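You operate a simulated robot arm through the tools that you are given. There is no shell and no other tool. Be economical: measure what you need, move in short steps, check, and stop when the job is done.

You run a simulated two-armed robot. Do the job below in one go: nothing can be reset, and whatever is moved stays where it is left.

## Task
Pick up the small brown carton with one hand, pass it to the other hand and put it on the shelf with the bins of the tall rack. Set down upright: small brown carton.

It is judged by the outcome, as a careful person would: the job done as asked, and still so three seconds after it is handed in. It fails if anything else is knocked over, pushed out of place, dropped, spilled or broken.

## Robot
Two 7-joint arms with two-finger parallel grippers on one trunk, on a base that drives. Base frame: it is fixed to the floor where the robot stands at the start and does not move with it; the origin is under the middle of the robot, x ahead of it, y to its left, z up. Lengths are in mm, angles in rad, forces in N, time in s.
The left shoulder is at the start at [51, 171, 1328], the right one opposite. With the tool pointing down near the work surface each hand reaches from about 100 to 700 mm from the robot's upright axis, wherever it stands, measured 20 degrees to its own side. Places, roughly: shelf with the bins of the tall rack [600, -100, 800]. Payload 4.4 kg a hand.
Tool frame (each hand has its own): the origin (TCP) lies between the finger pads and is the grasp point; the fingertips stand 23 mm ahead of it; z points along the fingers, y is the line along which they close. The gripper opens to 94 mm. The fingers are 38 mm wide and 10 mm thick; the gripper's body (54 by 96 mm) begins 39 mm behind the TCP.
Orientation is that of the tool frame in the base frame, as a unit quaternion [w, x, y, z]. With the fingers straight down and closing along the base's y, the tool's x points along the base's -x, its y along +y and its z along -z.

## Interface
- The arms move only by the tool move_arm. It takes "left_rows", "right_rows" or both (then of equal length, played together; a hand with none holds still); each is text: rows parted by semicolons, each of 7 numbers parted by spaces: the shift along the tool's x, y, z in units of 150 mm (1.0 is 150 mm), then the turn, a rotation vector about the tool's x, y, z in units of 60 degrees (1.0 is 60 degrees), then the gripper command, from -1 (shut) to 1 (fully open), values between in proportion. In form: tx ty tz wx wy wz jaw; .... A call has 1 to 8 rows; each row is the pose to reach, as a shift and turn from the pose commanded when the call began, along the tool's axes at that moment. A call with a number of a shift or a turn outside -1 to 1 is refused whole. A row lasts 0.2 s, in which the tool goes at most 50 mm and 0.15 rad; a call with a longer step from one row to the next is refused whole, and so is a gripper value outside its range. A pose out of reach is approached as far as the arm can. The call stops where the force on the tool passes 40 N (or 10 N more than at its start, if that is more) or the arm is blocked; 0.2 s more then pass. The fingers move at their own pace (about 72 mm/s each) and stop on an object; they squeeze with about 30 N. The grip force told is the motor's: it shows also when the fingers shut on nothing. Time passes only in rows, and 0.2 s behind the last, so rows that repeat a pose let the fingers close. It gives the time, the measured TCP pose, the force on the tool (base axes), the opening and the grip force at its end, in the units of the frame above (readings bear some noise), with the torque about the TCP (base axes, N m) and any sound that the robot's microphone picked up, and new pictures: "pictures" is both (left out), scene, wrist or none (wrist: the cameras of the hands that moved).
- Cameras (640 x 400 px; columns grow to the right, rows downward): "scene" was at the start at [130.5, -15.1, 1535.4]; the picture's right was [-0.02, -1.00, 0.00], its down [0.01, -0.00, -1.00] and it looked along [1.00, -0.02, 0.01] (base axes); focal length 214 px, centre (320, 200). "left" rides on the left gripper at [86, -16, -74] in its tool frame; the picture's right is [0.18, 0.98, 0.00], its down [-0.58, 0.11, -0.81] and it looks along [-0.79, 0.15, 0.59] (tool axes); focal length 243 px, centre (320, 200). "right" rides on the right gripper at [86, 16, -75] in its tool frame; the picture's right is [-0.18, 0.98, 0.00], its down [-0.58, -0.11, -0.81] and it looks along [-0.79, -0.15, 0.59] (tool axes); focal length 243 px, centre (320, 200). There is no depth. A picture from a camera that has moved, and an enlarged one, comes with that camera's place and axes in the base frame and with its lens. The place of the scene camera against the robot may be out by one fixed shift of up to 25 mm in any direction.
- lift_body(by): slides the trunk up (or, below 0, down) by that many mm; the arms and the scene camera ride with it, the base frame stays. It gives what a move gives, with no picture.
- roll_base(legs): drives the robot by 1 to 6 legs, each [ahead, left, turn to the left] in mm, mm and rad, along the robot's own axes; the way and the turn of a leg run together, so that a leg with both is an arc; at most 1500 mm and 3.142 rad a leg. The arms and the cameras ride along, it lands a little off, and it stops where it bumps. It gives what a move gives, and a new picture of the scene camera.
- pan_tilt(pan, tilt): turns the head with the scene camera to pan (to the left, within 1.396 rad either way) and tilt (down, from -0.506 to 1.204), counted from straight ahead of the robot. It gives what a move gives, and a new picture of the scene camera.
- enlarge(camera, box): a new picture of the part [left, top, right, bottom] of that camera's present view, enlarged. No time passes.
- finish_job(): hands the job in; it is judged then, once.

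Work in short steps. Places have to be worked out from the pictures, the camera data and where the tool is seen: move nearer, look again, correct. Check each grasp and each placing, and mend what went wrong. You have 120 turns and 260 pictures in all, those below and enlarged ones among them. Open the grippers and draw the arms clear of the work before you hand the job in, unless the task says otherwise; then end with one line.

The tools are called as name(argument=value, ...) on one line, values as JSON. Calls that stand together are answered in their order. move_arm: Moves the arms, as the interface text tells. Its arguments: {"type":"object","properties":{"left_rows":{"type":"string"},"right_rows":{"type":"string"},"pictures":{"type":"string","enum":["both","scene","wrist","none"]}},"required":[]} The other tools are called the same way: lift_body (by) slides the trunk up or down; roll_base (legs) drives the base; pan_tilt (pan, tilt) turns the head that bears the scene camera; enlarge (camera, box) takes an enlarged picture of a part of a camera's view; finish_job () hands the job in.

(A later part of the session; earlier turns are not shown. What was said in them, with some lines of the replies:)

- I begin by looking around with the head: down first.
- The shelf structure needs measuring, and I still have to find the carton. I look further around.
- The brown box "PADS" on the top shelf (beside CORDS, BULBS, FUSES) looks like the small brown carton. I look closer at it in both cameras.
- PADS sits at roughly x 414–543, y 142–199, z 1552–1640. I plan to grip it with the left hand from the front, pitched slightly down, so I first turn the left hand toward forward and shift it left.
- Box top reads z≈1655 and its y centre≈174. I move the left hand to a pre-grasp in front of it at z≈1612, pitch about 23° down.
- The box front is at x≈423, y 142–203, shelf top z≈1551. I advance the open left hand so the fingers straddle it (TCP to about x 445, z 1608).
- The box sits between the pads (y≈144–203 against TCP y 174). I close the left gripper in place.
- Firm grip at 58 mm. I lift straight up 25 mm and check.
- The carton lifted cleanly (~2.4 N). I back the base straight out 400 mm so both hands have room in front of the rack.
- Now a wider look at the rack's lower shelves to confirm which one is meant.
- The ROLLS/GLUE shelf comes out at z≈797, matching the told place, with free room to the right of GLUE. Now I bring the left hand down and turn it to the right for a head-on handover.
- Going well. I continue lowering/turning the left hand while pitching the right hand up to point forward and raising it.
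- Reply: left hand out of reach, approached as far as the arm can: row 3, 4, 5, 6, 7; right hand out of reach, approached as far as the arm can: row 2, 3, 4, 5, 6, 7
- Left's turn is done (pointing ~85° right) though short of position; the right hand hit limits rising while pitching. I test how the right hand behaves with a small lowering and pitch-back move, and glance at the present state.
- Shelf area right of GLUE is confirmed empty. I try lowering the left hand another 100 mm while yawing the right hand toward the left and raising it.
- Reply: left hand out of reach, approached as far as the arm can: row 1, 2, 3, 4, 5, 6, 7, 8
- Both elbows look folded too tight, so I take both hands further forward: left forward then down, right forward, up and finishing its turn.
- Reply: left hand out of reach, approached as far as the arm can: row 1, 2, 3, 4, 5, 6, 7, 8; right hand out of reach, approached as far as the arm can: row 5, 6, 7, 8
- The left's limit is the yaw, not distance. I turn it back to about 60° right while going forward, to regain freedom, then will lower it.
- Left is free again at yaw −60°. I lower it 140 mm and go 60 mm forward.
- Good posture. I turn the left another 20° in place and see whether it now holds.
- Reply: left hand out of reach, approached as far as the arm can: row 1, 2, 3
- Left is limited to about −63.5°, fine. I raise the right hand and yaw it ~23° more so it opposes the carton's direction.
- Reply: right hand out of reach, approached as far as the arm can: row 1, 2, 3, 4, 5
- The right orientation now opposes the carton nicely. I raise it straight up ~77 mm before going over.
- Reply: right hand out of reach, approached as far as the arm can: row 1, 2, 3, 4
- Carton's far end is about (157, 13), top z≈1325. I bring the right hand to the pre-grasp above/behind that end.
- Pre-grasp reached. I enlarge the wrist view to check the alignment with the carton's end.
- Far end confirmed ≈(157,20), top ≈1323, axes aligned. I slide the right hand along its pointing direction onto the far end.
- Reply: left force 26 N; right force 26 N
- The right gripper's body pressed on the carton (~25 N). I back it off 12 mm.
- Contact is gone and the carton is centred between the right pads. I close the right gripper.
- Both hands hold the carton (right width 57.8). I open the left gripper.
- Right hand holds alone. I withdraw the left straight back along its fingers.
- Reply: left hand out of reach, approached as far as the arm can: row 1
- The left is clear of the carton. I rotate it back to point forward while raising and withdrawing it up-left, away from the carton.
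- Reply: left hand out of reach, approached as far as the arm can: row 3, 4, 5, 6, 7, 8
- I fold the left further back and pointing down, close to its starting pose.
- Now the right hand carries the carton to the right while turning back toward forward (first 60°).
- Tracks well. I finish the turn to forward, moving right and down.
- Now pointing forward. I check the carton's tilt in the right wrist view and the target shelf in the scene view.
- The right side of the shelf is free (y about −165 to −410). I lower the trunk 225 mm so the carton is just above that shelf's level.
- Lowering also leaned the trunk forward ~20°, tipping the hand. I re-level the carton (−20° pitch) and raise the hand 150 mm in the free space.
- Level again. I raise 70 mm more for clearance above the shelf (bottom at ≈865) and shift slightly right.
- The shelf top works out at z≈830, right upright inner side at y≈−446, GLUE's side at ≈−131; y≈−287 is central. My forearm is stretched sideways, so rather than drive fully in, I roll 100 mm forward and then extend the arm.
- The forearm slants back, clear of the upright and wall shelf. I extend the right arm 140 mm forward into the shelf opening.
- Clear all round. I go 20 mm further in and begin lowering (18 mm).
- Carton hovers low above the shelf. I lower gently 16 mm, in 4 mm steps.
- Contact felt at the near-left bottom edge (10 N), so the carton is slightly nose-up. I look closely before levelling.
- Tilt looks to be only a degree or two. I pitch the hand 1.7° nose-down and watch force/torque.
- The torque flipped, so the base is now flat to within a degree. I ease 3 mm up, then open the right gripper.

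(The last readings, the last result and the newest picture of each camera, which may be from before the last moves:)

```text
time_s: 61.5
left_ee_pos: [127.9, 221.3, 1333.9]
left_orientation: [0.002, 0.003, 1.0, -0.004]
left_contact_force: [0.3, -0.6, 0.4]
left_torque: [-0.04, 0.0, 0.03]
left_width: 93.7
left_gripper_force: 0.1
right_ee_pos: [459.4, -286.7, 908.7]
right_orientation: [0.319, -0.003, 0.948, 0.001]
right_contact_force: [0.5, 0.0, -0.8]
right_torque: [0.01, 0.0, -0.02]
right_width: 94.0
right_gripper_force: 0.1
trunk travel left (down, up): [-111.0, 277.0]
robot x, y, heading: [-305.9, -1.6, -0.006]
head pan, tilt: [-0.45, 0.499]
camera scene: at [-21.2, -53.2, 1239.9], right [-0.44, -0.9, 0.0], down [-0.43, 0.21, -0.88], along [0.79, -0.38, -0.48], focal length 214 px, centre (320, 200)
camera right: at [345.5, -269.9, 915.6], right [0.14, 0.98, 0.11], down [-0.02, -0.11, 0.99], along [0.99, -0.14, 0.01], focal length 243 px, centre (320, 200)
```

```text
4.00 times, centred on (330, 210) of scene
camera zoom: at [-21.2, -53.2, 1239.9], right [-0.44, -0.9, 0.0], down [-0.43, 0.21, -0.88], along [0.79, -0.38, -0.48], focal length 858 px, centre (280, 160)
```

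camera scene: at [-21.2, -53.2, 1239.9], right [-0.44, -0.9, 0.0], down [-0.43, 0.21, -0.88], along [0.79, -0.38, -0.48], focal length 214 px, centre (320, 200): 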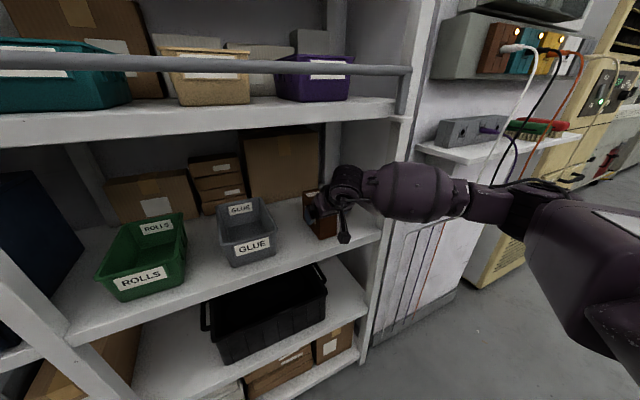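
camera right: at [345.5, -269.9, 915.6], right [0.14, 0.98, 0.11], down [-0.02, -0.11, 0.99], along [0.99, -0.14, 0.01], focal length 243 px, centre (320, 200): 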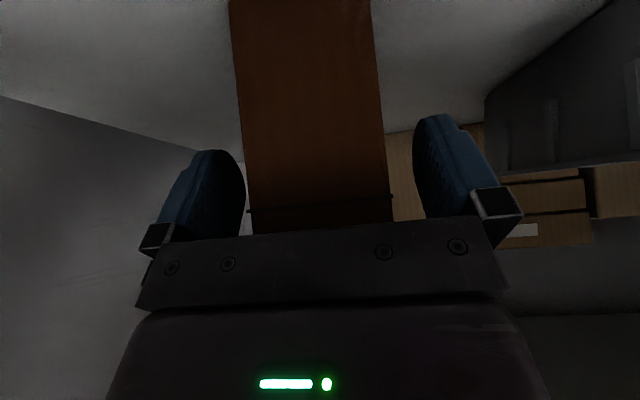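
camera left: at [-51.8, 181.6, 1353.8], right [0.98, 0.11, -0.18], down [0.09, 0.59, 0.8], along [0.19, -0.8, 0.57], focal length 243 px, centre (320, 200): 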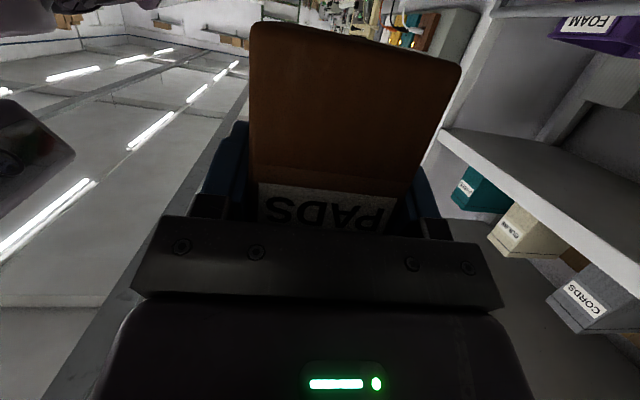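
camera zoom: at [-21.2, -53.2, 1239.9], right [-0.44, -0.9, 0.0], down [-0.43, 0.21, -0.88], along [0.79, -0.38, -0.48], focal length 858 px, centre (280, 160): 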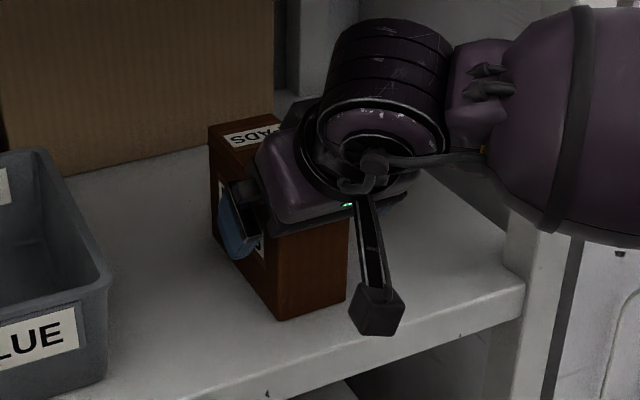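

The carton stands upright and released. I draw the hand back along its fingers 75 mm, then straight back out.

move_arm(right_rows="0 0 -0.12 0 0 0 1;0 0 -0.25 0 0 0 1;0 0 -0.38 0 0 0 1;0 0 -0.5 0 0 0 1;0.16 0 -0.62 0 0 0 1;0.32 0 -0.74 0 0 0 1;0.48 0 -0.86 0 0 0 1;0.64 0 -0.98 0 0 0 1", pictures="both")

```text
time_s: 63.3
left_ee_pos: [126.3, 221.9, 1335.9]
left_orientation: [0.004, 0.004, 1.0, -0.004]
left_contact_force: [0.4, 0.0, 0.4]
left_torque: [-0.02, 0.02, -0.01]
left_width: 94.1
left_gripper_force: 0.0
right_ee_pos: [293.4, -283.8, 970.1]
right_orientation: [0.32, -0.003, 0.947, 0.0]
right_contact_force: [-0.4, -0.4, 0.2]
right_torque: [-0.01, -0.03, 0.0]
right_width: 94.0
right_gripper_force: 0.1
trunk travel left (down, up): [-111.0, 277.0]
robot x, y, heading: [-303.7, 1.4, -0.009]
head pan, tilt: [-0.45, 0.499]
camera scene: at [-22.1, -53.3, 1240.4], right [-0.44, -0.9, 0.0], down [-0.43, 0.21, -0.88], along [0.79, -0.38, -0.48], focal length 214 px, centre (320, 200)
camera right: at [178.8, -267.8, 976.7], right [0.14, 0.98, 0.11], down [-0.03, -0.11, 0.99], along [0.99, -0.14, 0.01], focal length 243 px, centre (320, 200)
```

scene: 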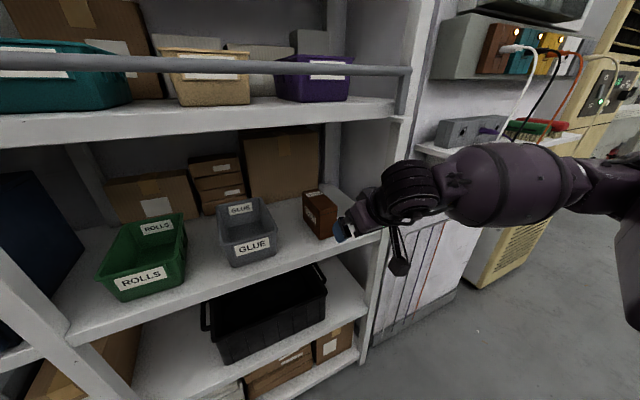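
right: 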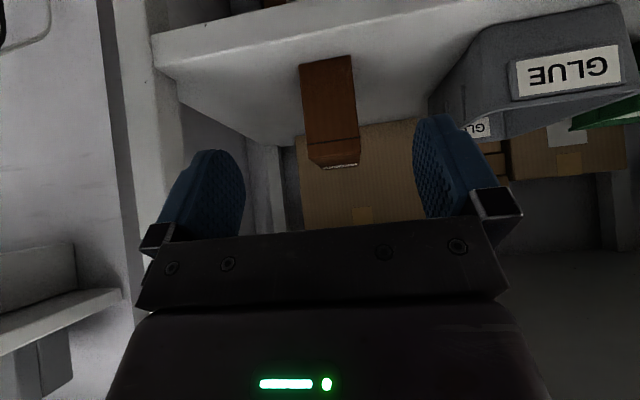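

The carton stands upright on the shelf with the bins, hand clear. I roll back 250 mm and take a last look at everything.

roll_base(legs=[[-250, 0, 0]])

pan_tilt(pan=-0.1, tilt=0.25)

```text
time_s: 65.1
left_ee_pos: [-128.4, 222.8, 1335.3]
left_orientation: [0.002, 0.003, 1.0, -0.003]
left_contact_force: [0.2, -0.2, 0.5]
left_torque: [0.01, 0.02, -0.03]
left_width: 94.1
left_gripper_force: 0.0
right_ee_pos: [38.6, -282.6, 969.7]
right_orientation: [0.319, -0.003, 0.948, 0.0]
right_contact_force: [-0.5, 0.0, 0.1]
right_torque: [-0.01, -0.03, 0.02]
right_width: 93.9
right_gripper_force: 0.1
trunk travel left (down, up): [-111.0, 277.0]
robot x, y, heading: [-563.3, 3.4, 0.001]
head pan, tilt: [-0.45, 0.499]
camera scene: at [-277.0, -52.2, 1240.0], right [-0.44, -0.9, 0.0], down [-0.43, 0.21, -0.88], along [0.79, -0.38, -0.48], focal length 214 px, centre (320, 200)
```

scene: 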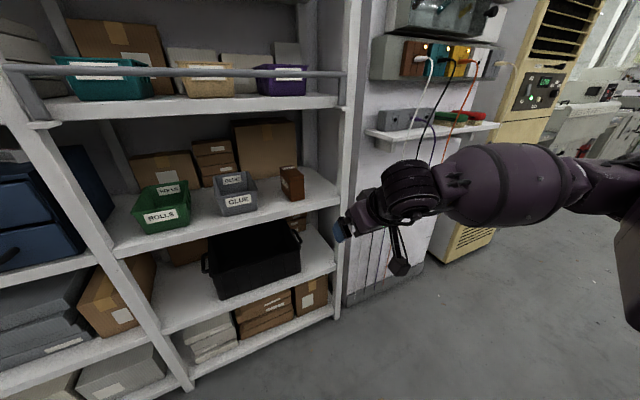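

```text
time_s: 65.9
left_ee_pos: [-127.9, 222.4, 1334.7]
left_orientation: [0.002, 0.002, 1.0, -0.004]
left_contact_force: [-0.4, 0.7, 0.0]
left_torque: [-0.02, 0.0, 0.02]
left_width: 94.0
left_gripper_force: 0.1
right_ee_pos: [38.8, -283.5, 970.3]
right_orientation: [0.319, -0.002, 0.948, 0.0]
right_contact_force: [-0.4, 0.1, 0.4]
right_torque: [0.03, 0.0, 0.02]
right_width: 94.1
right_gripper_force: 0.0
trunk travel left (down, up): [-111.0, 277.0]
robot x, y, heading: [-563.5, 1.7, -0.004]
head pan, tilt: [-0.099, 0.25]
camera scene: at [-265.5, -22.0, 1263.0], right [-0.1, -0.99, 0.0], down [-0.25, 0.03, -0.97], along [0.96, -0.1, -0.25], focal length 214 px, centre (320, 200)
```

scene: 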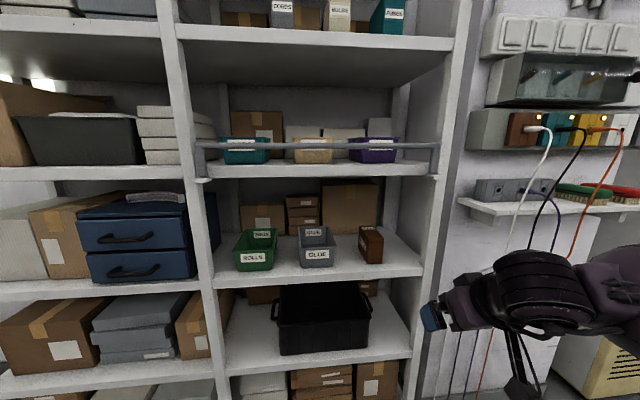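

Everything else is in place, the carton stands upright beside GLUE, and both hands are open and clear. I hand the job in.

finish_job()

```text
The job is handed in.
```

The small brown carton (labelled PADS) was picked up with the left hand, passed to the right, and now stands upright on the shelf with the ROLLS and GLUE bins. The last pictures showed nothing else disturbed, and both hands are open and clear.
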